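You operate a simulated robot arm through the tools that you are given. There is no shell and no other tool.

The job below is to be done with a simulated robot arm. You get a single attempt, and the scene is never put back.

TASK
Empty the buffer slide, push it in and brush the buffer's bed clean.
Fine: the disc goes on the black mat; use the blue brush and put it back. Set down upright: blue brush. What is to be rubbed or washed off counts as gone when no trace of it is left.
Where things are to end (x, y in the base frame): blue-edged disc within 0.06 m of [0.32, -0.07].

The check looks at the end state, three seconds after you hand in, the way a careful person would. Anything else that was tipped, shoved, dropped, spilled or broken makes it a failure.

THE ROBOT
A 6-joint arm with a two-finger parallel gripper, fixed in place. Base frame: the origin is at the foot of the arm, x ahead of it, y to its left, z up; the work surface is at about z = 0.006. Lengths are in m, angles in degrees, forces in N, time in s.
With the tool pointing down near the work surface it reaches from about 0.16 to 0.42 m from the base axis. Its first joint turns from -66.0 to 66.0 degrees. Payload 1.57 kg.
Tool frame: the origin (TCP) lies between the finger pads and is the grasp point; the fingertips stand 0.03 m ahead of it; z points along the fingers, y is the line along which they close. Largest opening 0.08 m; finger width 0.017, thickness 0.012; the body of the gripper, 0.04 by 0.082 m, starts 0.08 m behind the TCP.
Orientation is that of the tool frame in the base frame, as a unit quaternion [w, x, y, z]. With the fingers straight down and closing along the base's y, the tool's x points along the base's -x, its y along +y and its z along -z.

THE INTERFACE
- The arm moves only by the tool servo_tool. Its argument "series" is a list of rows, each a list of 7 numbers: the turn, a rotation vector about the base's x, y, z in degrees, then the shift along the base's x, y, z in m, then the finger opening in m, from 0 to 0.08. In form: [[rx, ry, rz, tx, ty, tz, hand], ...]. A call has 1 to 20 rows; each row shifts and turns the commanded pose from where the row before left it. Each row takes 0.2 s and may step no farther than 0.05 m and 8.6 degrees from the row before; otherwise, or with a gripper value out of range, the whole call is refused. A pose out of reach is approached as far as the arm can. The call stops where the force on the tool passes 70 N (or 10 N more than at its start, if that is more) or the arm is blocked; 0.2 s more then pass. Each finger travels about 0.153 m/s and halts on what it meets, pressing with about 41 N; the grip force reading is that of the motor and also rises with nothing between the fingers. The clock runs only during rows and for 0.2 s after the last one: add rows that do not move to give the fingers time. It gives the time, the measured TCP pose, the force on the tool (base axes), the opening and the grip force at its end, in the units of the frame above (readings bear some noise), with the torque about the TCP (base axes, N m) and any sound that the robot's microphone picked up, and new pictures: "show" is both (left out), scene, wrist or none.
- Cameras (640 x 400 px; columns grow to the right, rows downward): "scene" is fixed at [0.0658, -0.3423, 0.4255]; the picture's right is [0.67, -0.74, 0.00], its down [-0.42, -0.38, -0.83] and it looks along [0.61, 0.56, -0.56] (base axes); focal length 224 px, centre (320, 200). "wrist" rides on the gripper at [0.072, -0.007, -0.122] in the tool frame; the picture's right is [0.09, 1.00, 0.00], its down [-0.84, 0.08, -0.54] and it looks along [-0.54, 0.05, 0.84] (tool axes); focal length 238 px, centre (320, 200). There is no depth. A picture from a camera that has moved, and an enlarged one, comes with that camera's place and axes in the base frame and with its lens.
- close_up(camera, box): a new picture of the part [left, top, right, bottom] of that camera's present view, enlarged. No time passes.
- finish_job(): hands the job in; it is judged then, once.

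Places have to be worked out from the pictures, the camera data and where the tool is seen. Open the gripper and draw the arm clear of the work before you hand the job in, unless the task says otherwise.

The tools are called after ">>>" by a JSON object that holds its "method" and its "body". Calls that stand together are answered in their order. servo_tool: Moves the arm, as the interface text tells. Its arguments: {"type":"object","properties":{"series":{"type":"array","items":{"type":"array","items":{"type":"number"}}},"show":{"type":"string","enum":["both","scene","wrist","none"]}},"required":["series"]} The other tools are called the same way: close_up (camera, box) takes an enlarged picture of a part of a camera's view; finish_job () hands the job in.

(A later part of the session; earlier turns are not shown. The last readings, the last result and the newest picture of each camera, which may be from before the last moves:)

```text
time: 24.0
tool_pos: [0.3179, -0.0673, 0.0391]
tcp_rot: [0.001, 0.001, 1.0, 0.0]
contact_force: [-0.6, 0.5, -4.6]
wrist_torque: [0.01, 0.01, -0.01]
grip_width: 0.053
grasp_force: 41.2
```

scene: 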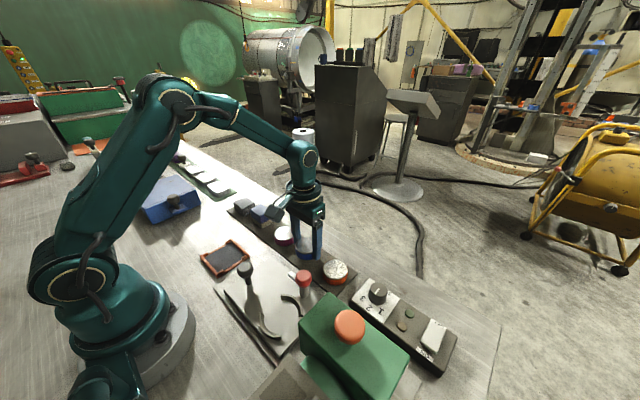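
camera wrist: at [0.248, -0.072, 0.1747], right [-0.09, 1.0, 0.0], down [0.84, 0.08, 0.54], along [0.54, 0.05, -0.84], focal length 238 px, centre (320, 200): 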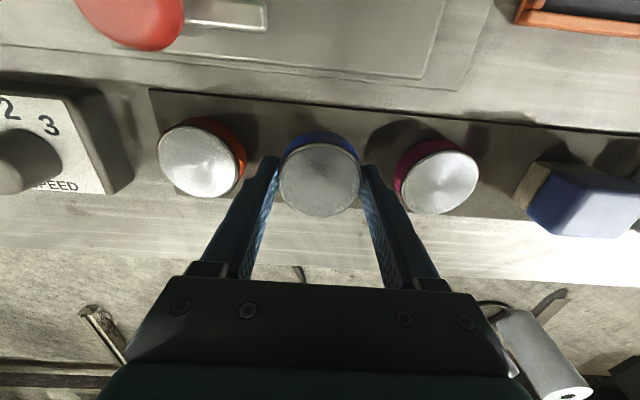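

>>> {"method": "servo_tool", "body": {"series": [[0, 0, 0, 0, 0, -0.001, 0.042], [0, 0, 0, 0, 0, 0, 0.042]], "show": "wrist"}}

>>> {"method": "close_up", "body": {"camera": "scene", "box": [285, 235, 345, 285]}}

```text
time: 24.6
tool_pos: [0.3188, -0.0687, 0.0388]
tcp_rot: [0.001, 0.0, 1.0, 0.0]
contact_force: [0.3, -0.7, -4.0]
wrist_torque: [0.0, 0.03, -0.02]
grip_width: 0.0531
grasp_force: 41.0
camera wrist: at [0.2462, -0.0728, 0.1601], right [-0.09, 1.0, 0.0], down [0.84, 0.08, 0.54], along [0.54, 0.05, -0.84], focal length 238 px, centre (320, 200)
```

wrist: 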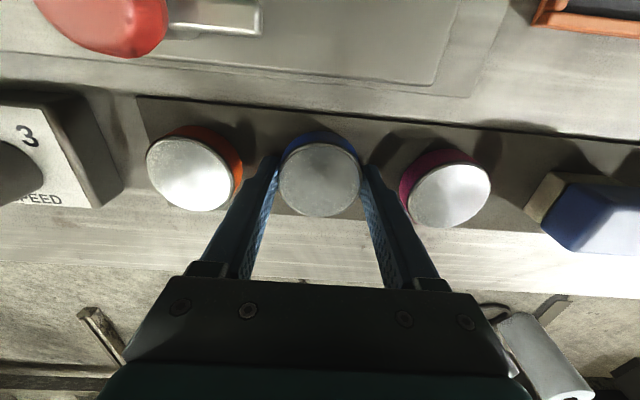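

```text
8.00 times, centred on (315, 260) of scene
camera zoom: at [0.0658, -0.3423, 0.4255], right [0.67, -0.74, 0.0], down [-0.42, -0.38, -0.83], along [0.61, 0.56, -0.56], focal length 1792 px, centre (360, -280)
```

zoom: 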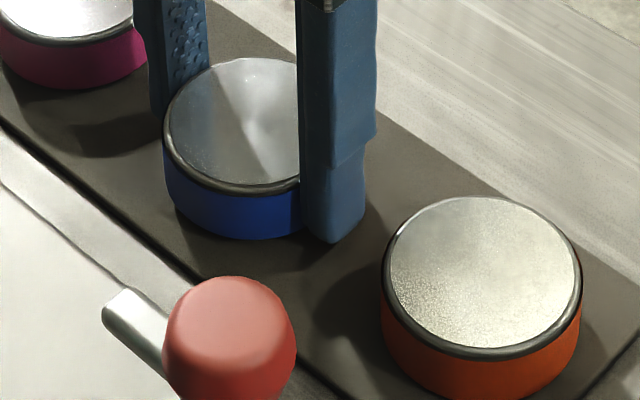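

>>> {"method": "servo_tool", "body": {"series": [[0, 0, 0, 0, 0, -0.001, 0.042], [0, 0, 0, 0, 0, 0, 0.042]], "show": "none"}}

```text
time: 25.2
tool_pos: [0.3186, -0.0685, 0.0375]
tcp_rot: [0.001, 0.0, 1.0, -0.001]
contact_force: [-0.3, 0.1, -4.2]
wrist_torque: [0.0, -0.02, 0.03]
grip_width: 0.0531
grasp_force: 41.2
```

>>> {"method": "servo_tool", "body": {"series": [[0, 0, 0, 0, 0, -0.001, 0.042], [0, 0, 0, 0, 0, 0, 0.042]], "show": "none"}}

```text
time: 25.8
tool_pos: [0.3194, -0.0679, 0.0387]
tcp_rot: [0.001, 0.0, 1.0, 0.0]
contact_force: [0.8, -0.1, -3.0]
wrist_torque: [0.02, -0.03, 0.01]
grip_width: 0.0531
grasp_force: 41.4
```

>>> {"method": "servo_tool", "body": {"series": [[0, 0, 0, 0, 0, -0.001, 0.042], [0, 0, 0, 0, 0, 0, 0.042]], "show": "none"}}

```text
time: 26.4
tool_pos: [0.3177, -0.0668, 0.038]
tcp_rot: [0.001, -0.001, 1.0, 0.001]
contact_force: [0.7, 0.7, -4.0]
wrist_torque: [0.01, 0.01, 0.02]
grip_width: 0.0528
grasp_force: 40.5
```

>>> {"method": "servo_tool", "body": {"series": [[0, 0, 0, 0, 0, -0.001, 0.042], [0, 0, 0, 0, 0, 0, 0.042]], "show": "none"}}

>>> {"method": "close_up", "body": {"camera": "scene", "box": [285, 235, 345, 285]}}

```text
time: 27.0
tool_pos: [0.3182, -0.0671, 0.0352]
tcp_rot: [0.0, 0.0, 1.0, 0.001]
contact_force: [0.5, -0.1, -4.5]
wrist_torque: [-0.01, 0.0, 0.0]
grip_width: 0.0533
grasp_force: 41.4
```

```text
8.00 times, centred on (315, 260) of scene
camera zoom: at [0.0658, -0.3423, 0.4255], right [0.67, -0.74, 0.0], down [-0.42, -0.38, -0.83], along [0.61, 0.56, -0.56], focal length 1792 px, centre (360, -280)
```

zoom: 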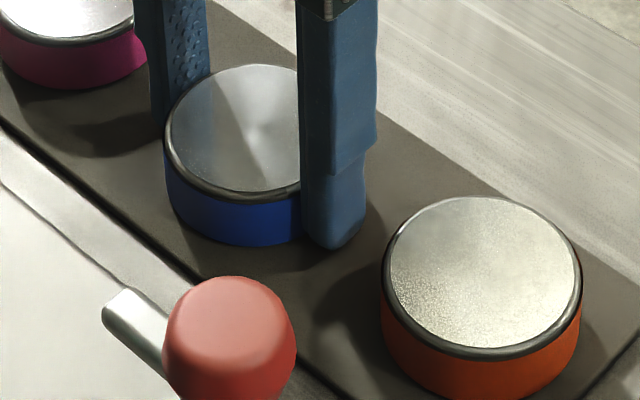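

>>> {"method": "close_up", "body": {"camera": "scene", "box": [270, 220, 360, 295]}}

>>> {"method": "close_up", "body": {"camera": "wrist", "box": [240, 110, 400, 230]}}

```text
5.33 times, centred on (315, 258) of scene
camera zoom: at [0.0658, -0.3423, 0.4255], right [0.67, -0.74, 0.0], down [-0.42, -0.38, -0.83], along [0.61, 0.56, -0.56], focal length 1194 px, centre (347, -107)
```

zoom: 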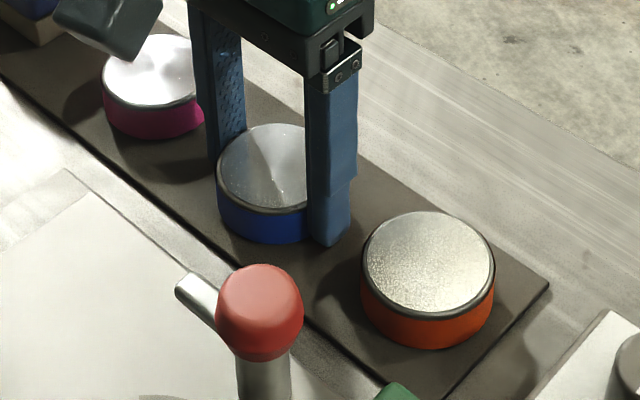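

```text
3.33 times, centred on (320, 170) of wrist
camera zoom: at [0.2463, -0.0728, 0.157], right [-0.09, 1.0, 0.0], down [0.84, 0.08, 0.54], along [0.54, 0.05, -0.84], focal length 794 px, centre (320, 300)
```

zoom: 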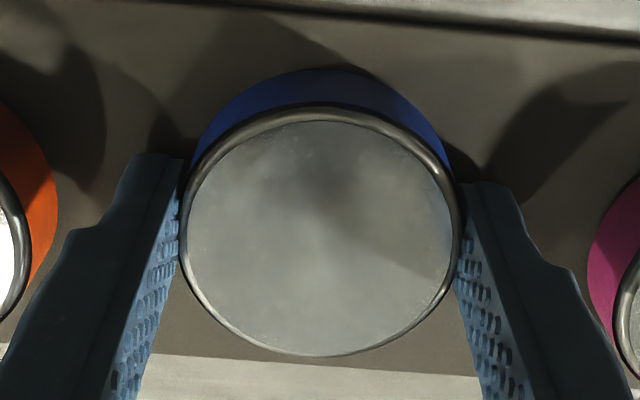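

The blue disc's height now nearly matches its neighbours; I keep lowering by 1 mm until contact shows in the force.

>>> {"method": "servo_tool", "body": {"series": [[0, 0, 0, 0, 0, -0.001, 0.042], [0, 0, 0, 0, 0, 0, 0.042]], "show": "none"}}

```text
time: 27.6
tool_pos: [0.3187, -0.0675, 0.0353]
tcp_rot: [0.0, 0.0, 1.0, 0.001]
contact_force: [-12.8, -8.4, 16.7]
wrist_torque: [-0.06, 0.02, -0.03]
grip_width: 0.053
grasp_force: 40.5
```

Contact with the mat (Fz +17 N). I back off half a millimetre and open the fingers to 0.062 only, then rise.

>>> {"method": "servo_tool", "body": {"series": [[0, 0, 0, 0, 0, 0.0007, 0.042], [0, 0, 0, 0, 0, 0, 0.055], [0, 0, 0, 0, 0, 0, 0.062], [0, 0, 0, 0, 0, 0, 0.062]]}}

>>> {"method": "close_up", "body": {"camera": "wrist", "box": [220, 100, 420, 240]}}

```text
time: 28.6
tool_pos: [0.3189, -0.0664, 0.0353]
tcp_rot: [0.0, 0.0, 1.0, 0.001]
contact_force: [0.3, -0.4, 0.2]
wrist_torque: [-0.01, 0.02, 0.01]
grip_width: 0.062
grasp_force: 0.0
camera wrist: at [0.2468, -0.0719, 0.1566], right [-0.09, 1.0, 0.0], down [0.84, 0.08, 0.54], along [0.54, 0.05, -0.84], focal length 238 px, centre (320, 200)
```

scene: 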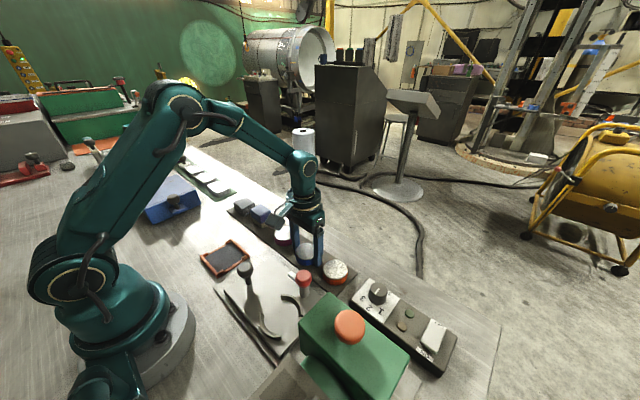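
wrist: 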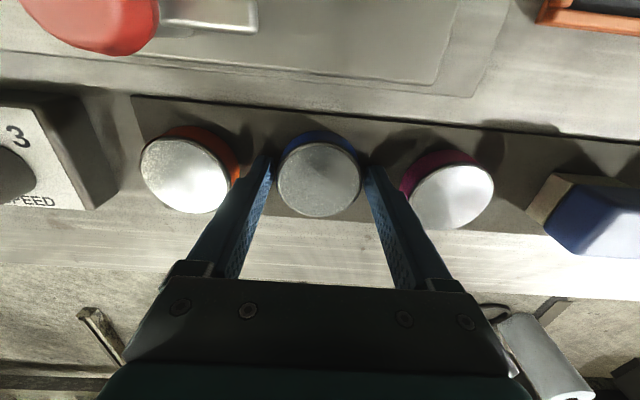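

```text
2.86 times, centred on (320, 170) of wrist
camera zoom: at [0.2468, -0.0719, 0.1566], right [-0.09, 1.0, 0.0], down [0.84, 0.08, 0.54], along [0.54, 0.05, -0.84], focal length 681 px, centre (320, 286)
```

zoom: 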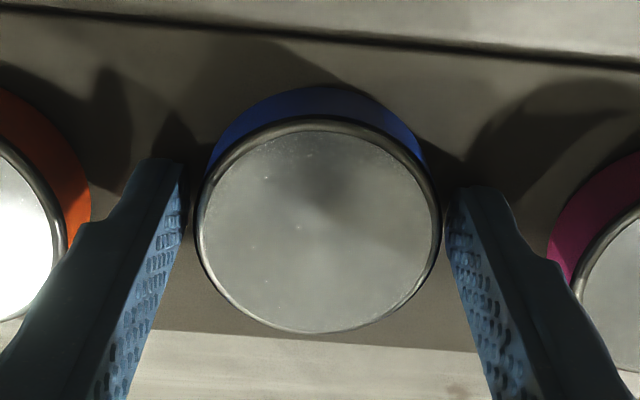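

The disc stands on the mat between its neighbours. I rise straight up and then go back over the slide for another look at the bed and handle.

>>> {"method": "servo_tool", "body": {"series": [[0, 0, 0, 0, 0, 0.02, 0.062], [0, 0, 0, 0, 0, 0.04, 0.062], [0, 0, 0, 0, 0, 0.04, 0.062], [0, 0, 0, -0.03, 0.0, 0.04, 0.08], [0, 0, 0, -0.04, 0.01, 0.02, 0.08], [0, 0, 0, -0.04, 0.01, 0, 0.08], [0, 0, 0, -0.028, 0.014, 0, 0.08], [0, 0, 0, 0, 0, 0, 0.08]]}}

>>> {"method": "close_up", "body": {"camera": "wrist", "box": [160, 30, 480, 260]}}

>>> {"method": "close_up", "body": {"camera": "scene", "box": [200, 220, 370, 380]}}

```text
time: 30.4
tool_pos: [0.1783, -0.0304, 0.1981]
tcp_rot: [0.001, 0.0, 1.0, 0.0]
contact_force: [0.6, 0.2, 0.1]
wrist_torque: [-0.03, 0.02, 0.01]
grip_width: 0.0802
grasp_force: 0.2
camera wrist: at [0.1065, -0.0357, 0.3187], right [-0.09, 1.0, 0.0], down [0.84, 0.08, 0.54], along [0.54, 0.05, -0.84], focal length 238 px, centre (320, 200)
```

scene: 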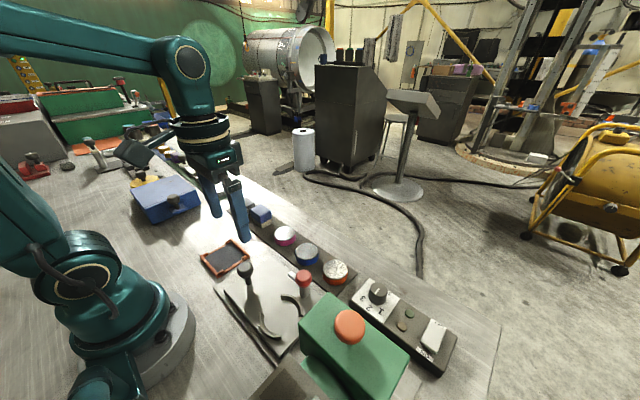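
wrist: 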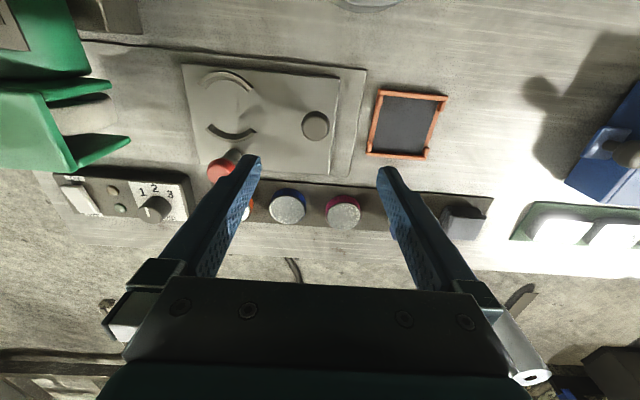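

```text
1.74 times, centred on (320, 145) of wrist
camera zoom: at [0.1065, -0.0357, 0.3187], right [-0.09, 1.0, 0.0], down [0.84, 0.08, 0.54], along [0.54, 0.05, -0.84], focal length 414 px, centre (320, 296)
```

zoom: 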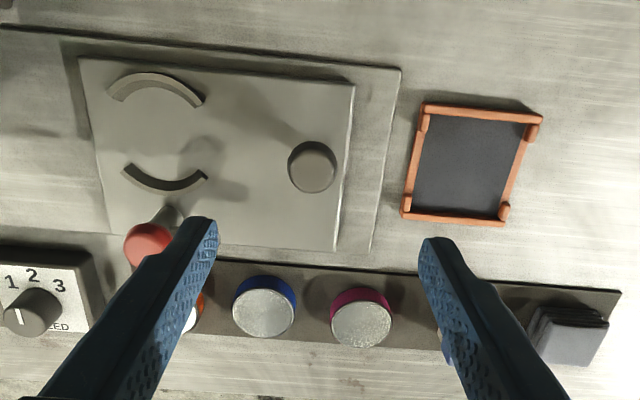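

```text
2.50 times, centred on (285, 300) of scene
camera zoom: at [0.0658, -0.3423, 0.4255], right [0.67, -0.74, 0.0], down [-0.42, -0.38, -0.83], along [0.61, 0.56, -0.56], focal length 560 px, centre (408, -50)
```

zoom: 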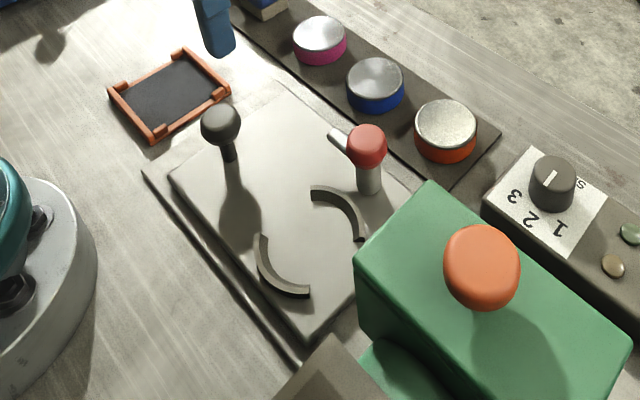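

The slide is empty. The black handle knob is about 5 mm to -y of the TCP; I descend over it to grip it (fingers on ±y sides).

>>> {"method": "servo_tool", "body": {"series": [[0, 0, 0, 0, -0.005, -0.03, 0.07], [0, 0, 0, 0, 0, -0.03, 0.07], [0, 0, 0, 0, 0, -0.03, 0.07], [0, 0, 0, 0, 0, -0.03, 0.07], [0, 0, 0, 0, 0, -0.018, 0.07], [0, 0, 0, 0, 0, 0, 0.07]]}}

```text
time: 31.8
tool_pos: [0.1797, -0.0347, 0.0554]
tcp_rot: [0.001, 0.0, 1.0, 0.0]
contact_force: [0.0, -0.4, 0.0]
wrist_torque: [0.0, 0.02, 0.01]
grip_width: 0.0698
grasp_force: 0.1
camera wrist: at [0.1074, -0.0401, 0.1768], right [-0.09, 1.0, 0.0], down [0.84, 0.08, 0.54], along [0.54, 0.05, -0.84], focal length 238 px, centre (320, 200)
```

scene: 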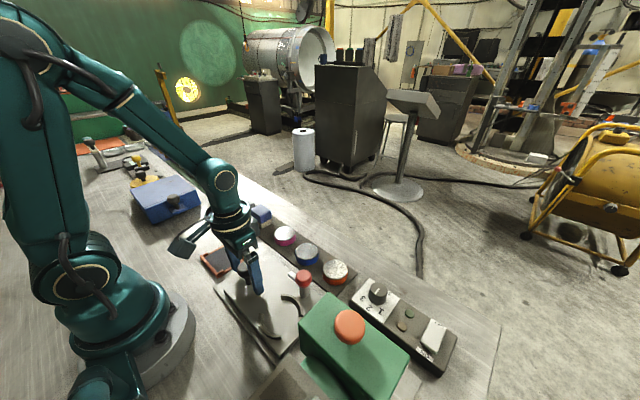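
wrist: 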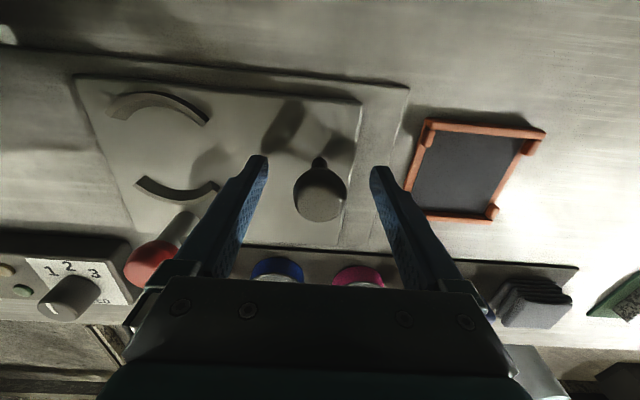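

Knob sits exactly between the fingers. I close on it.

>>> {"method": "servo_tool", "body": {"series": [[0, 0, 0, 0, 0, 0, 0.045], [0, 0, 0, 0, 0, 0, 0.028], [0, 0, 0, 0, 0, 0, 0.028], [0, 0, 0, 0, 0, 0, 0.028]], "show": "none"}}

```text
time: 32.8
tool_pos: [0.1786, -0.035, 0.0552]
tcp_rot: [0.001, 0.0, 1.0, 0.001]
contact_force: [0.4, -6.2, -11.7]
wrist_torque: [-0.29, -0.33, 0.01]
grip_width: 0.0318
grasp_force: 40.1
```

Gripped at 0.032. I push toward -y in small rows, monitoring force.

>>> {"method": "servo_tool", "body": {"series": [[0, 0, 0, 0, -0.004, 0, 0.028], [0, 0, 0, 0, -0.006, 0, 0.028], [0, 0, 0, 0, -0.01, 0, 0.028]], "show": "wrist"}}

```text
time: 33.6
tool_pos: [0.1788, -0.0564, 0.0564]
tcp_rot: [-0.001, 0.001, 1.0, 0.001]
contact_force: [-1.3, 0.2, -26.3]
wrist_torque: [-0.35, 0.02, -0.05]
grip_width: 0.0317
grasp_force: 40.1
camera wrist: at [0.1081, -0.0619, 0.1779], right [-0.09, 1.0, 0.0], down [0.84, 0.08, 0.54], along [0.54, 0.05, -0.84], focal length 238 px, centre (320, 200)
```

wrist: 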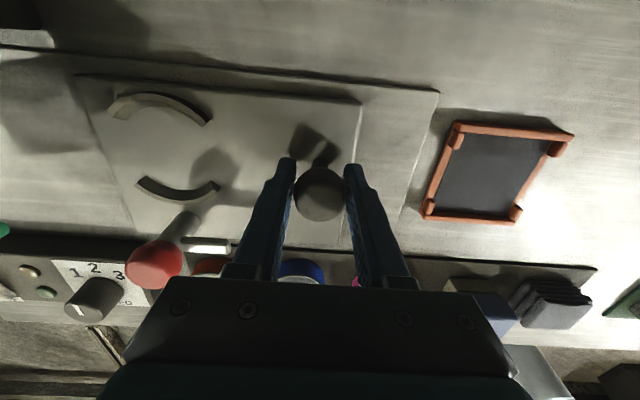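

The slide moves with the handle. I continue pushing in -y.

>>> {"method": "servo_tool", "body": {"series": [[0, 0, 0, 0, -0.01, 0.0005, 0.028], [0, 0, 0, 0, -0.01, 0.0005, 0.028], [0, 0, 0, 0, -0.01, 0, 0.028], [0, 0, 0, 0, -0.01, 0, 0.028]]}}

```text
time: 34.6
tool_pos: [0.1805, -0.0987, 0.0568]
tcp_rot: [0.001, 0.0, 1.0, 0.0]
contact_force: [-11.6, 1.5, -8.1]
wrist_torque: [-0.55, 0.58, -0.04]
grip_width: 0.0319
grasp_force: 40.6
camera wrist: at [0.108, -0.1036, 0.1789], right [-0.09, 1.0, 0.0], down [0.84, 0.08, 0.54], along [0.54, 0.05, -0.84], focal length 238 px, centre (320, 200)
```

scene: 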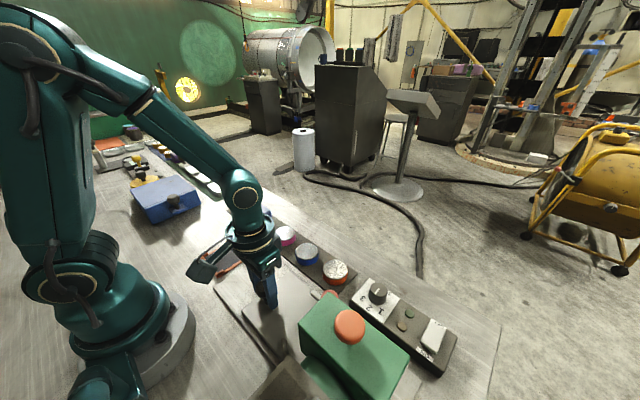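
wrist: 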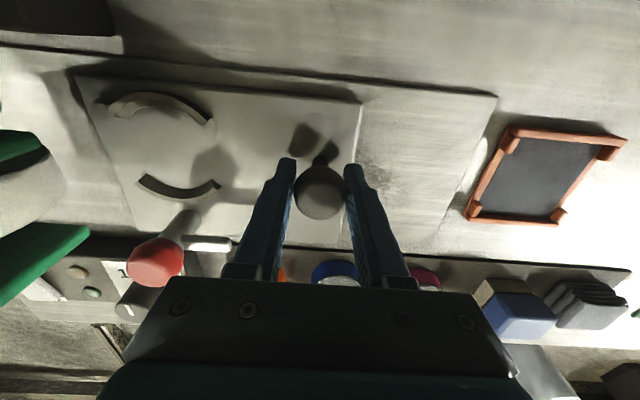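

>>> {"method": "servo_tool", "body": {"series": [[0, 0, 0, 0, -0.01, 0, 0.028], [0, 0, 0, 0, -0.01, 0, 0.028], [0, 0, 0, 0, -0.005, 0, 0.028]], "show": "wrist"}}

```text
time: 35.4
tool_pos: [0.1798, -0.1219, 0.0586]
tcp_rot: [0.0, 0.0, 1.0, 0.0]
contact_force: [-20.9, -0.6, 10.4]
wrist_torque: [-0.32, -0.58, -0.03]
grip_width: 0.0317
grasp_force: 40.1
camera wrist: at [0.1081, -0.1282, 0.179], right [-0.09, 1.0, 0.0], down [0.84, 0.08, 0.54], along [0.54, 0.05, -0.84], focal length 238 px, centre (320, 200)
```

wrist: 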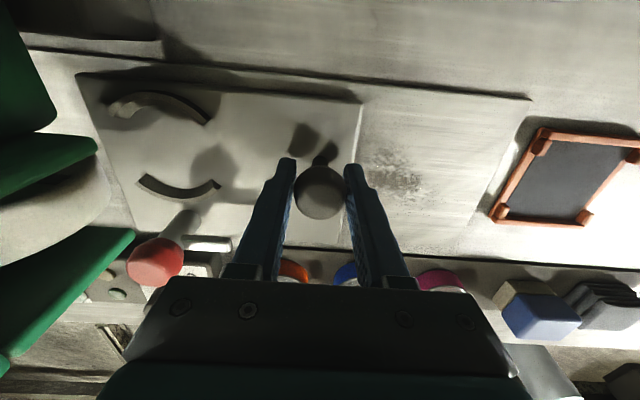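

A dirty patch is now showing on the bed at the uncovered end. I ease 1 mm in -x and continue pushing in small steps.

>>> {"method": "servo_tool", "body": {"series": [[0, 0, 0, -0.001, -0.006, 0, 0.028], [0, 0, 0, 0, -0.007, 0, 0.028], [0, 0, 0, 0, -0.007, 0, 0.028]], "show": "wrist"}}

```text
time: 36.2
tool_pos: [0.1799, -0.1445, 0.0588]
tcp_rot: [0.002, 0.0, 1.0, 0.0]
contact_force: [-4.8, 1.1, -9.6]
wrist_torque: [-0.39, -0.66, -0.05]
grip_width: 0.0317
grasp_force: 40.3
camera wrist: at [0.1077, -0.1493, 0.1787], right [-0.09, 1.0, 0.0], down [0.83, 0.08, 0.55], along [0.54, 0.05, -0.84], focal length 238 px, centre (320, 200)
```

wrist: 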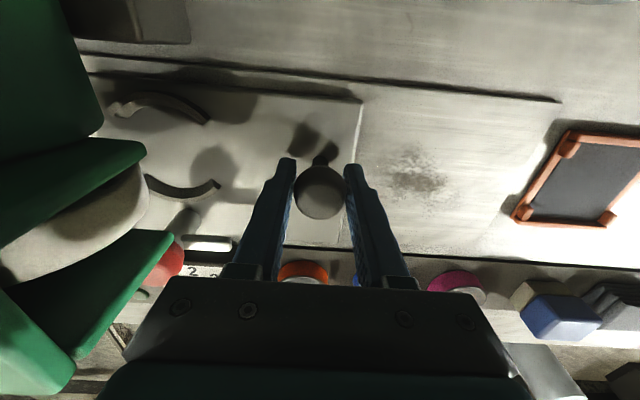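

>>> {"method": "servo_tool", "body": {"series": [[0, 0, 0, 0, -0.005, 0, 0.028], [0, 0, 0, 0, -0.005, 0, 0.028]], "show": "wrist"}}

>>> {"method": "close_up", "body": {"camera": "scene", "box": [200, 200, 420, 390]}}

```text
time: 36.8
tool_pos: [0.1799, -0.1529, 0.0579]
tcp_rot: [0.002, -0.001, 1.0, 0.0]
contact_force: [-0.8, 1.2, 8.0]
wrist_torque: [0.39, 0.41, -0.2]
grip_width: 0.0319
grasp_force: 39.9
camera wrist: at [0.1078, -0.159, 0.1789], right [-0.09, 1.0, 0.0], down [0.83, 0.08, 0.54], along [0.54, 0.05, -0.84], focal length 238 px, centre (320, 200)
```

wrist: 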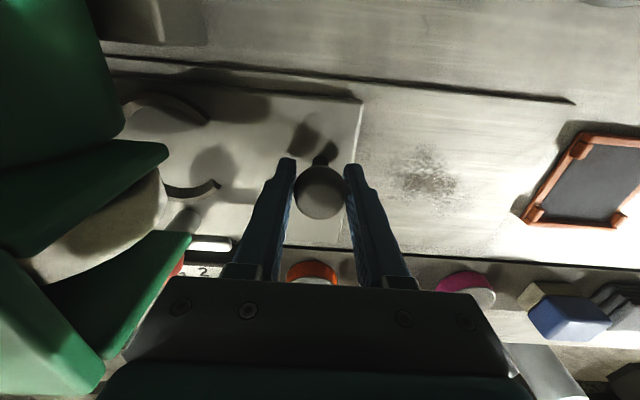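

```text
2.11 times, centred on (310, 295) of scene
camera zoom: at [0.0658, -0.3423, 0.4255], right [0.67, -0.74, 0.0], down [-0.42, -0.38, -0.83], along [0.61, 0.56, -0.56], focal length 472 px, centre (341, 0)
```

zoom: 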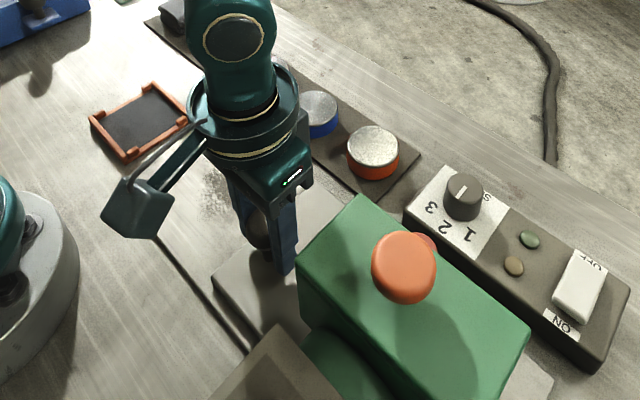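

>>> {"method": "servo_tool", "body": {"series": [[0, 0, 0, 0, -0.004, 0, 0.028], [0, 0, 0, 0, -0.004, 0, 0.028]], "show": "none"}}

```text
time: 37.4
tool_pos: [0.1816, -0.1609, 0.0578]
tcp_rot: [0.001, 0.0, 1.0, 0.0]
contact_force: [1.5, 0.7, 0.4]
wrist_torque: [-0.6, 0.78, -0.18]
grip_width: 0.0316
grasp_force: 40.4
```

>>> {"method": "servo_tool", "body": {"series": [[0, 0, 0, 0, -0.003, 0, 0.028], [0, 0, 0, 0, -0.003, 0, 0.028]], "show": "both"}}

>>> {"method": "close_up", "body": {"camera": "scene", "box": [260, 240, 380, 340]}}

>>> {"method": "close_up", "body": {"camera": "wrist", "box": [0, 80, 360, 290]}}

```text
time: 38.0
tool_pos: [0.1802, -0.1671, 0.0587]
tcp_rot: [0.001, -0.001, 1.0, 0.0]
contact_force: [-1.4, 1.7, 0.6]
wrist_torque: [-0.58, -0.37, 0.14]
grip_width: 0.0319
grasp_force: 40.8
camera wrist: at [0.1079, -0.1728, 0.1789], right [-0.09, 1.0, 0.0], down [0.84, 0.08, 0.54], along [0.54, 0.05, -0.84], focal length 238 px, centre (320, 200)
```

scene: 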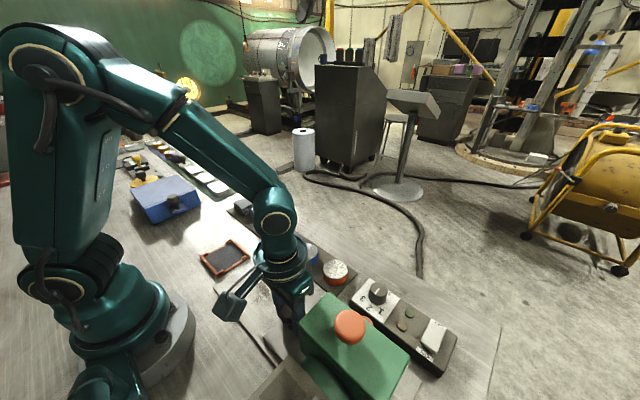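
wrist: 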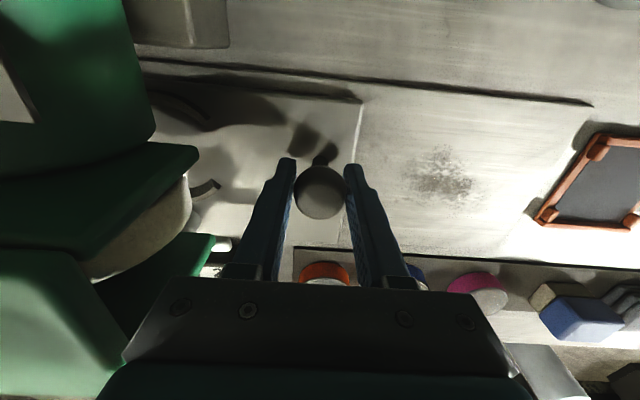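

```text
4.00 times, centred on (320, 290) of scene
camera zoom: at [0.0658, -0.3423, 0.4255], right [0.67, -0.74, 0.0], down [-0.42, -0.38, -0.83], along [0.61, 0.56, -0.56], focal length 896 px, centre (320, -160)
```

zoom: 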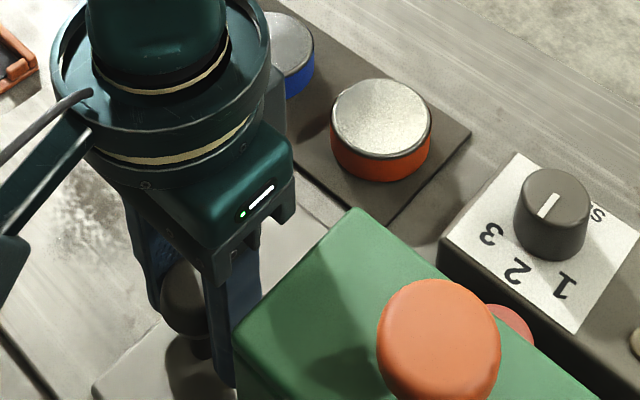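

```text
1.78 times, centred on (180, 185) of wrist
camera zoom: at [0.1079, -0.1728, 0.1789], right [-0.09, 1.0, 0.0], down [0.84, 0.08, 0.54], along [0.54, 0.05, -0.84], focal length 424 px, centre (569, 227)
```

zoom: 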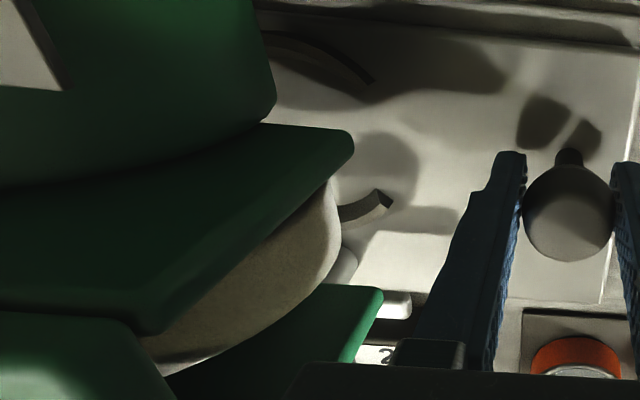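

Still free; hood front is at y≈-0.226, fingers' outer face at ≈-0.195. I continue 6 mm in 2 mm steps.

>>> {"method": "servo_tool", "body": {"series": [[0, 0, 0, 0, -0.002, 0, 0.028], [0, 0, 0, 0, -0.002, 0, 0.028], [0, 0, 0, 0, -0.002, 0, 0.028]], "show": "none"}}

```text
time: 38.8
tool_pos: [0.1794, -0.1747, 0.058]
tcp_rot: [0.002, 0.0, 1.0, -0.001]
contact_force: [0.4, -1.2, 2.2]
wrist_torque: [0.17, -0.99, 0.2]
grip_width: 0.0318
grasp_force: 40.6
```

>>> {"method": "servo_tool", "body": {"series": [[0, 0, 0, 0, -0.002, 0, 0.028], [0, 0, 0, 0, -0.002, 0, 0.028]], "show": "both"}}

>>> {"method": "close_up", "body": {"camera": "wrist", "box": [60, 80, 420, 290]}}

```text
time: 39.4
tool_pos: [0.1794, -0.174, 0.0582]
tcp_rot: [0.001, 0.001, 1.0, 0.005]
contact_force: [14.6, 47.7, 23.3]
wrist_torque: [-0.44, -0.03, -0.13]
grip_width: 0.032
grasp_force: 40.6
camera wrist: at [0.108, -0.1812, 0.1787], right [-0.09, 1.0, 0.01], down [0.84, 0.07, 0.54], along [0.54, 0.06, -0.84], focal length 238 px, centre (320, 200)
```

scene: 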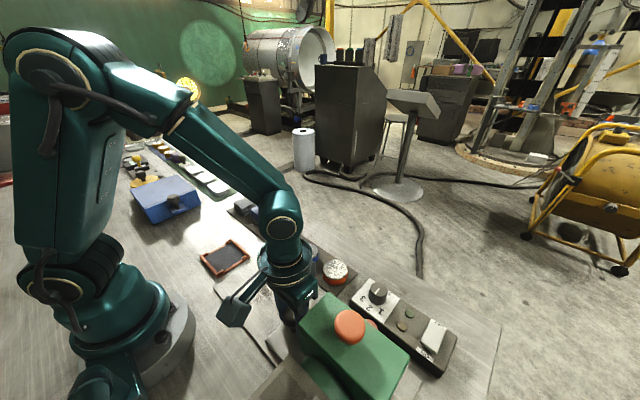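
wrist: 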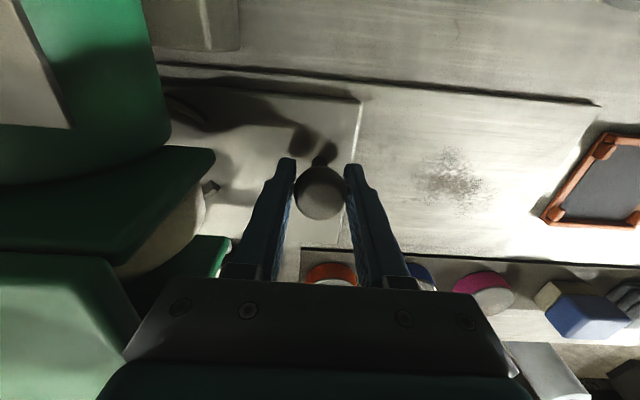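

```text
1.78 times, centred on (240, 185) of wrist
camera zoom: at [0.108, -0.1812, 0.1787], right [-0.09, 1.0, 0.01], down [0.84, 0.07, 0.54], along [0.54, 0.06, -0.84], focal length 424 px, centre (462, 227)
```

zoom: 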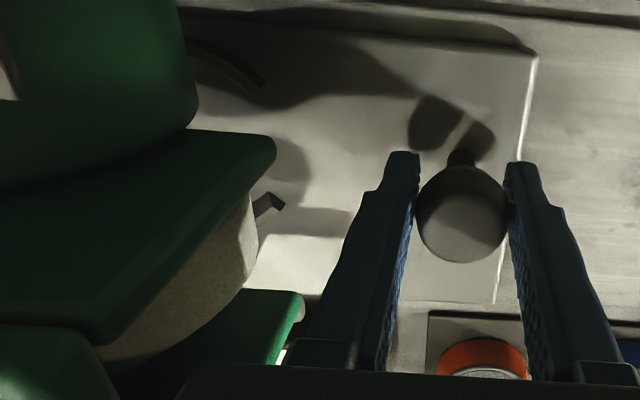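

Fy jumped to 48 N with almost no moment about the TCP, so the slide itself has hit its end stop (handle at y≈-0.174). I relieve 2 mm, open slightly and lift off.

>>> {"method": "servo_tool", "body": {"series": [[0, 0, 0, 0, 0.002, 0, 0.028], [0, 0, 0, 0, 0, 0, 0.045], [0, 0, 0, 0, 0, 0, 0.045], [0, 0, 0, 0, 0, 0.02, 0.045], [0, 0, 0, 0, 0.005, 0.04, 0.045], [0, 0, 0, 0, 0.02, 0.04, 0.045], [0, 0, 0, 0, 0.03, 0.03, 0.06], [0, 0, 0, 0, 0.04, 0, 0.08], [0, 0, 0, 0, 0, 0, 0.08]]}}

>>> {"method": "close_up", "body": {"camera": "wrist", "box": [160, 40, 480, 240]}}

>>> {"method": "close_up", "body": {"camera": "scene", "box": [200, 220, 370, 380]}}

```text
time: 41.4
tool_pos: [0.1775, -0.08, 0.1857]
tcp_rot: [0.001, 0.0, 1.0, 0.0]
contact_force: [0.3, 0.3, 0.0]
wrist_torque: [0.01, -0.02, -0.01]
grip_width: 0.0798
grasp_force: 0.1
camera wrist: at [0.1049, -0.0855, 0.3068], right [-0.09, 1.0, 0.0], down [0.84, 0.08, 0.54], along [0.54, 0.05, -0.84], focal length 238 px, centre (320, 200)
```

scene: 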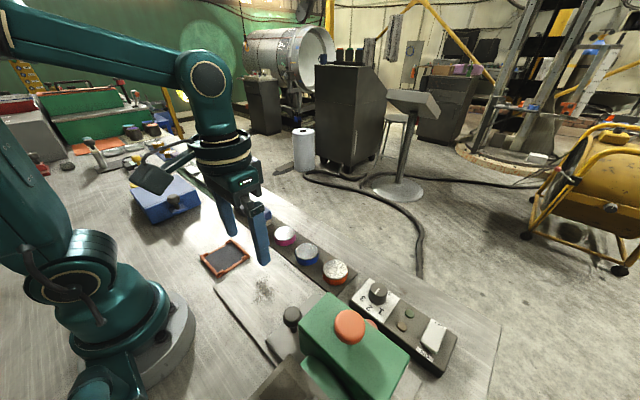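
wrist: 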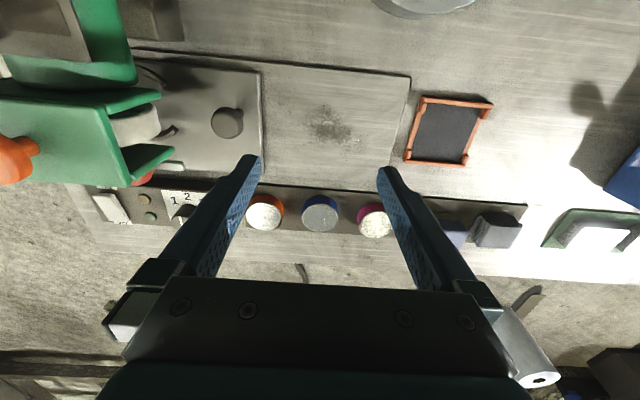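

```text
2.00 times, centred on (320, 140) of wrist
camera zoom: at [0.1049, -0.0855, 0.3068], right [-0.09, 1.0, 0.0], down [0.84, 0.08, 0.54], along [0.54, 0.05, -0.84], focal length 477 px, centre (320, 320)
```

zoom: 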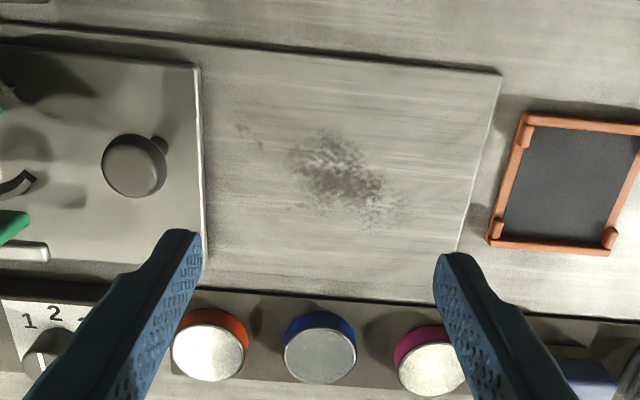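

```text
2.50 times, centred on (285, 300) of scene
camera zoom: at [0.0658, -0.3423, 0.4255], right [0.67, -0.74, 0.0], down [-0.42, -0.38, -0.83], along [0.61, 0.56, -0.56], focal length 560 px, centre (408, -50)
```

zoom: 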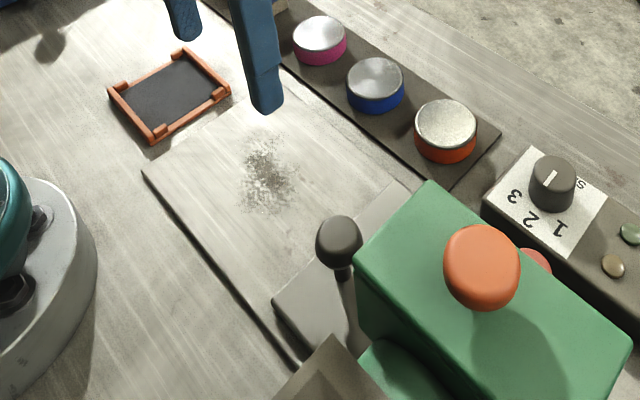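

The slide is in; a dusty patch lies on the bed around (0.185,-0.066), spanning roughly x 0.16–0.225, y -0.13…-0.02. Next I go above the blue brush to locate it precisely.

>>> {"method": "servo_tool", "body": {"series": [[0, 0, 0, 0.023, 0.0342, 0.003, 0.08], [0, 0, 0, 0.023, 0.0342, 0.003, 0.08], [0, 0, 0, 0.023, 0.0342, 0.003, 0.08], [0, 0, 0, 0.023, 0.0342, 0.003, 0.08], [0, 0, 0, 0.023, 0.0342, 0.003, 0.08], [0, 0, 0, 0.023, 0.0342, 0.0, 0.08], [0, 0, 0, 0, 0, 0, 0.08]]}}

>>> {"method": "close_up", "body": {"camera": "wrist", "box": [220, 50, 420, 200]}}

>>> {"method": "close_up", "body": {"camera": "scene", "box": [220, 185, 310, 245]}}

```text
time: 43.0
tool_pos: [0.3189, 0.1234, 0.2009]
tcp_rot: [0.0, 0.0, 1.0, 0.0]
contact_force: [-0.6, -0.3, -0.1]
wrist_torque: [0.0, 0.0, 0.0]
grip_width: 0.08
grasp_force: 0.1
camera wrist: at [0.2461, 0.1187, 0.3227], right [-0.09, 1.0, 0.0], down [0.84, 0.08, 0.54], along [0.54, 0.05, -0.84], focal length 238 px, centre (320, 200)
```

scene: 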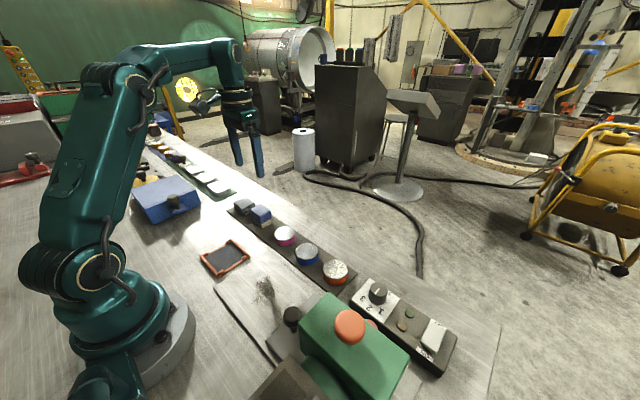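
wrist: 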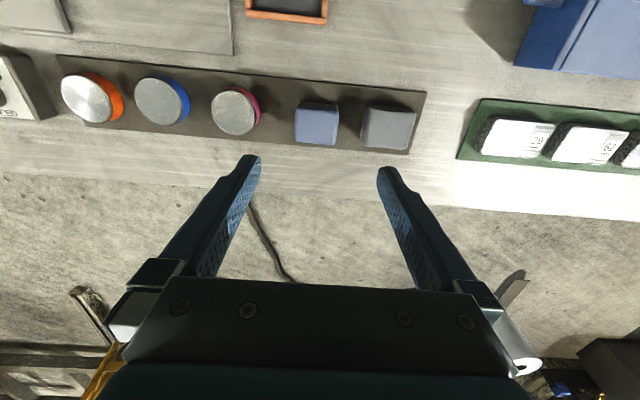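

```text
2.67 times, centred on (320, 125) of wrist
camera zoom: at [0.2461, 0.1187, 0.3227], right [-0.09, 1.0, 0.0], down [0.84, 0.08, 0.54], along [0.54, 0.05, -0.84], focal length 636 px, centre (320, 400)
```

zoom: 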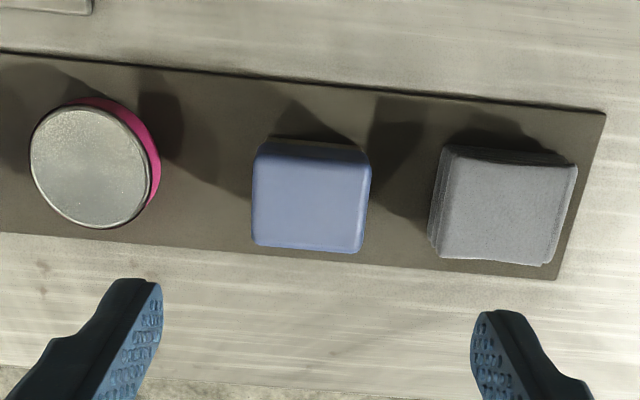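

```text
6.67 times, centred on (265, 215) of scene
camera zoom: at [0.0658, -0.3423, 0.4255], right [0.67, -0.74, 0.0], down [-0.42, -0.38, -0.83], along [0.61, 0.56, -0.56], focal length 1493 px, centre (687, 100)
```

zoom: 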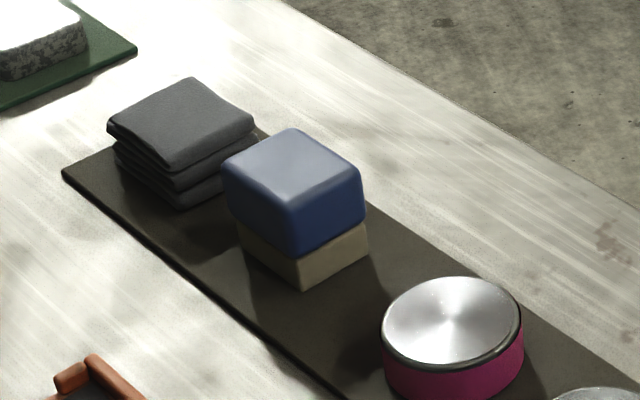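

Brush centre ≈(0.321,0.119), ~0.049 wide, aligned with the base axes; cloth edge at y≈0.18. I descend part way with 0.07 opening and check.

>>> {"method": "servo_tool", "body": {"series": [[0, 0, 0, 0.002, -0.0045, -0.03, 0.072], [0, 0, 0, 0, 0, -0.035, 0.072], [0, 0, 0, 0, 0, -0.035, 0.072], [0, 0, 0, 0, 0, -0.015, 0.072], [0, 0, 0, 0, 0, 0, 0.072]]}}

>>> {"method": "close_up", "body": {"camera": "wrist", "box": [220, 80, 420, 230]}}

>>> {"method": "close_up", "body": {"camera": "scene", "box": [220, 185, 310, 245]}}

```text
time: 44.2
tool_pos: [0.3191, 0.1181, 0.0871]
tcp_rot: [0.0, 0.0, 1.0, 0.001]
contact_force: [-0.2, 0.4, 0.2]
wrist_torque: [-0.05, -0.02, -0.01]
grip_width: 0.0721
grasp_force: 0.1
camera wrist: at [0.2467, 0.1131, 0.2089], right [-0.09, 1.0, 0.0], down [0.84, 0.08, 0.54], along [0.54, 0.05, -0.84], focal length 238 px, centre (320, 200)
```

scene: 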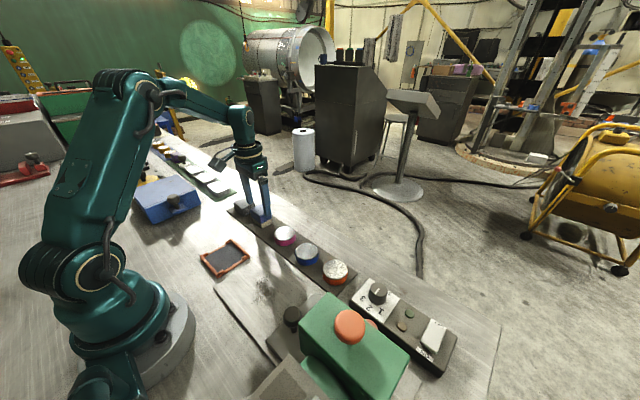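
wrist: 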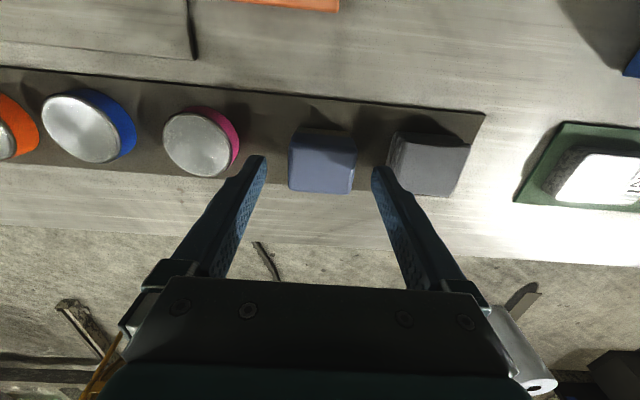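

```text
2.67 times, centred on (320, 155) of wrist
camera zoom: at [0.2467, 0.1131, 0.2089], right [-0.09, 1.0, 0.0], down [0.84, 0.08, 0.54], along [0.54, 0.05, -0.84], focal length 636 px, centre (320, 320)
```

zoom: 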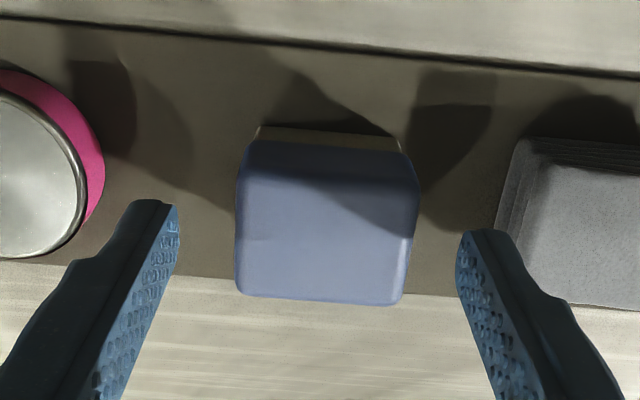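

```text
6.67 times, centred on (265, 215) of scene
camera zoom: at [0.0658, -0.3423, 0.4255], right [0.67, -0.74, 0.0], down [-0.42, -0.38, -0.83], along [0.61, 0.56, -0.56], focal length 1493 px, centre (687, 100)
```

zoom: 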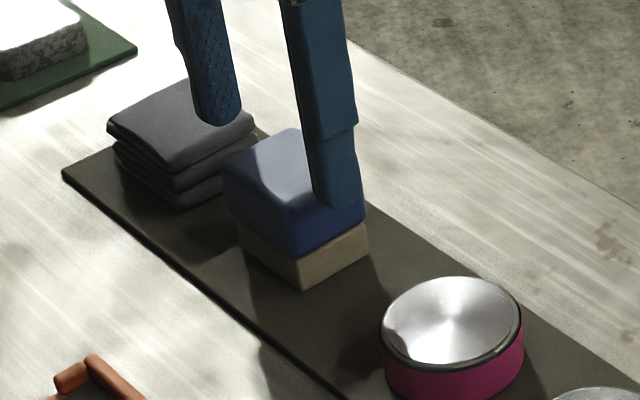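

Brush is centred between the fingers (top z≈0.045). I descend to TCP z≈0.054 (tips ≈0.024, on the blue block) and grip.

>>> {"method": "servo_tool", "body": {"series": [[0, 0, 0, 0, 0, -0.02, 0.072], [0, 0, 0, 0, 0, -0.014, 0.072], [0, 0, 0, 0, 0, 0, 0.06], [0, 0, 0, 0, 0, 0, 0.045], [0, 0, 0, 0, 0, 0, 0.04], [0, 0, 0, 0, 0, 0, 0.04]]}}

>>> {"method": "close_up", "body": {"camera": "scene", "box": [220, 185, 310, 245]}}

>>> {"method": "close_up", "body": {"camera": "wrist", "box": [220, 80, 420, 230]}}

```text
time: 45.6
tool_pos: [0.3195, 0.1185, 0.053]
tcp_rot: [0.001, 0.0, 1.0, 0.0]
contact_force: [-0.1, -1.1, 0.7]
wrist_torque: [0.01, -0.02, -0.02]
grip_width: 0.0491
grasp_force: 40.6
camera wrist: at [0.2478, 0.1134, 0.175], right [-0.09, 1.0, 0.0], down [0.84, 0.08, 0.54], along [0.54, 0.05, -0.84], focal length 238 px, centre (320, 200)
```

scene: 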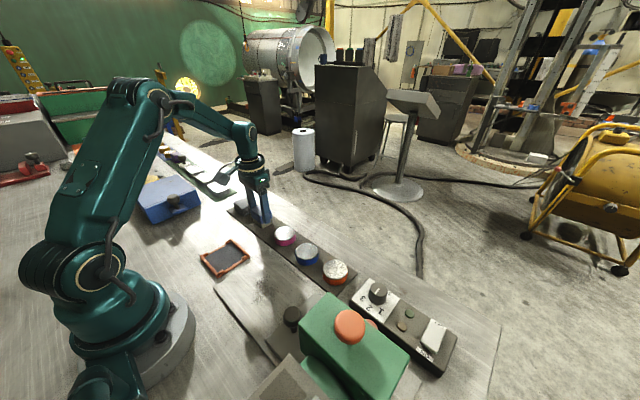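
wrist: 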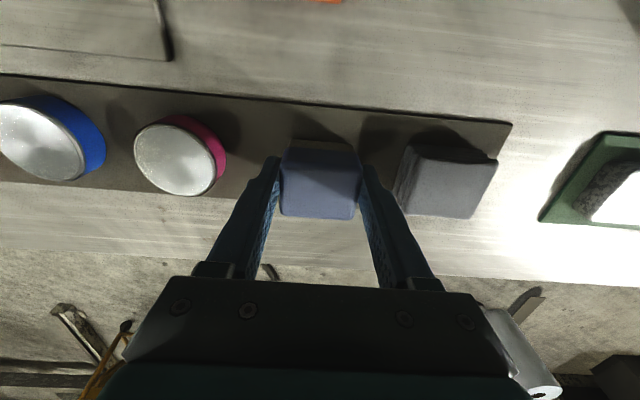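

```text
6.67 times, centred on (265, 215) of scene
camera zoom: at [0.0658, -0.3423, 0.4255], right [0.67, -0.74, 0.0], down [-0.42, -0.38, -0.83], along [0.61, 0.56, -0.56], focal length 1493 px, centre (687, 100)
```

zoom: 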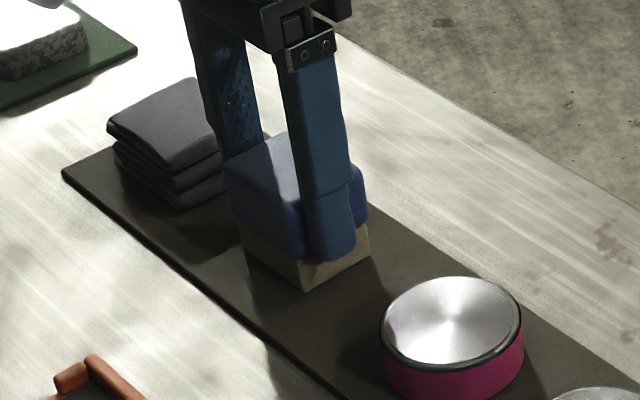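

```text
2.67 times, centred on (320, 155) of wrist
camera zoom: at [0.2478, 0.1134, 0.175], right [-0.09, 1.0, 0.0], down [0.84, 0.08, 0.54], along [0.54, 0.05, -0.84], focal length 636 px, centre (320, 320)
```

zoom: 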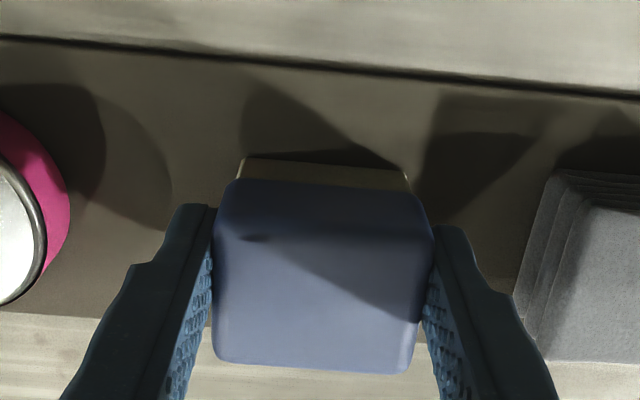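

Brush is held (0.049 m). I lift it straight up and carry it over the bed to about (0.195,-0.06).

>>> {"method": "servo_tool", "body": {"series": [[0, 0, 0, 0, 0, 0.02, 0.04], [0, 0, 0, 0, 0, 0.04, 0.04], [0, 0, 0, 0, 0, 0.04, 0.04], [0, 0, 0, -0.0249, -0.0357, 0, 0.04], [0, 0, 0, -0.0249, -0.0357, 0, 0.04], [0, 0, 0, -0.0249, -0.0357, 0, 0.04], [0, 0, 0, -0.0249, -0.0357, 0, 0.04], [0, 0, 0, -0.0249, -0.0357, 0, 0.04], [0, 0, 0, 0, 0, 0, 0.04]]}}

>>> {"method": "close_up", "body": {"camera": "wrist", "box": [200, 40, 440, 220]}}

>>> {"method": "close_up", "body": {"camera": "scene", "box": [200, 220, 340, 340]}}

```text
time: 47.6
tool_pos: [0.1951, -0.0598, 0.1536]
tcp_rot: [0.001, 0.0, 1.0, -0.001]
contact_force: [0.1, -0.5, -0.7]
wrist_torque: [0.02, 0.02, -0.03]
grip_width: 0.0488
grasp_force: 41.4
camera wrist: at [0.122, -0.0655, 0.2745], right [-0.09, 1.0, 0.0], down [0.84, 0.08, 0.54], along [0.54, 0.05, -0.84], focal length 238 px, centre (320, 200)
```

scene: 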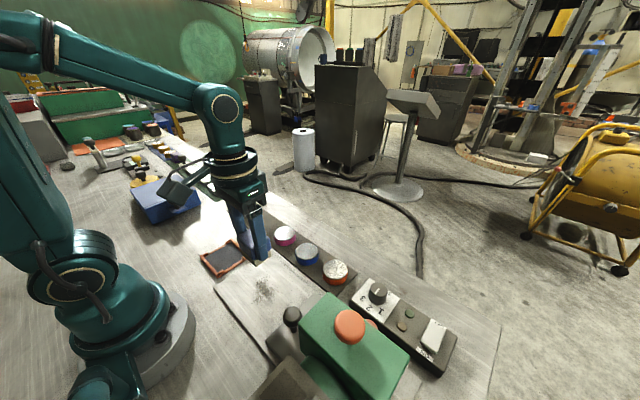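
wrist: 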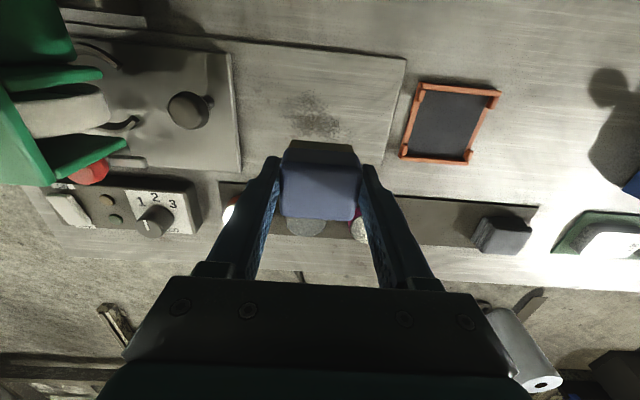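

```text
2.22 times, centred on (320, 130) of wrist
camera zoom: at [0.122, -0.0655, 0.2745], right [-0.09, 1.0, 0.0], down [0.84, 0.08, 0.54], along [0.54, 0.05, -0.84], focal length 530 px, centre (320, 356)
```

zoom: 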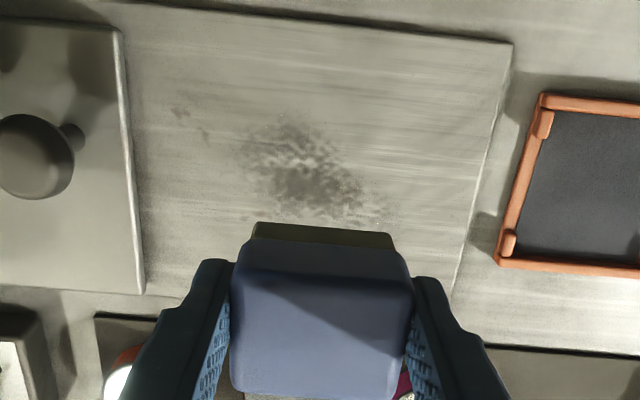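

```text
3.33 times, centred on (270, 280) of scene
camera zoom: at [0.0658, -0.3424, 0.4255], right [0.67, -0.74, 0.0], down [-0.42, -0.38, -0.83], along [0.61, 0.56, -0.56], focal length 747 px, centre (487, -67)
```

zoom: 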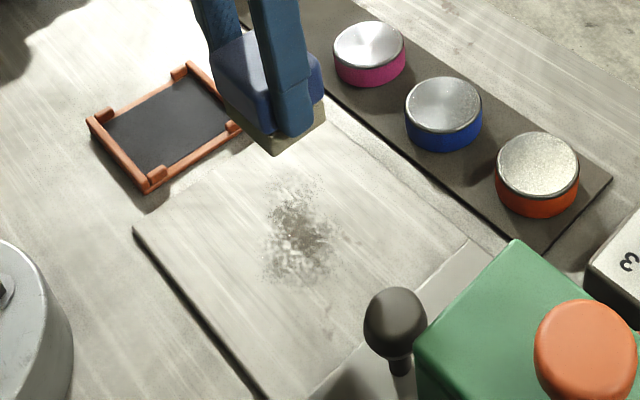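

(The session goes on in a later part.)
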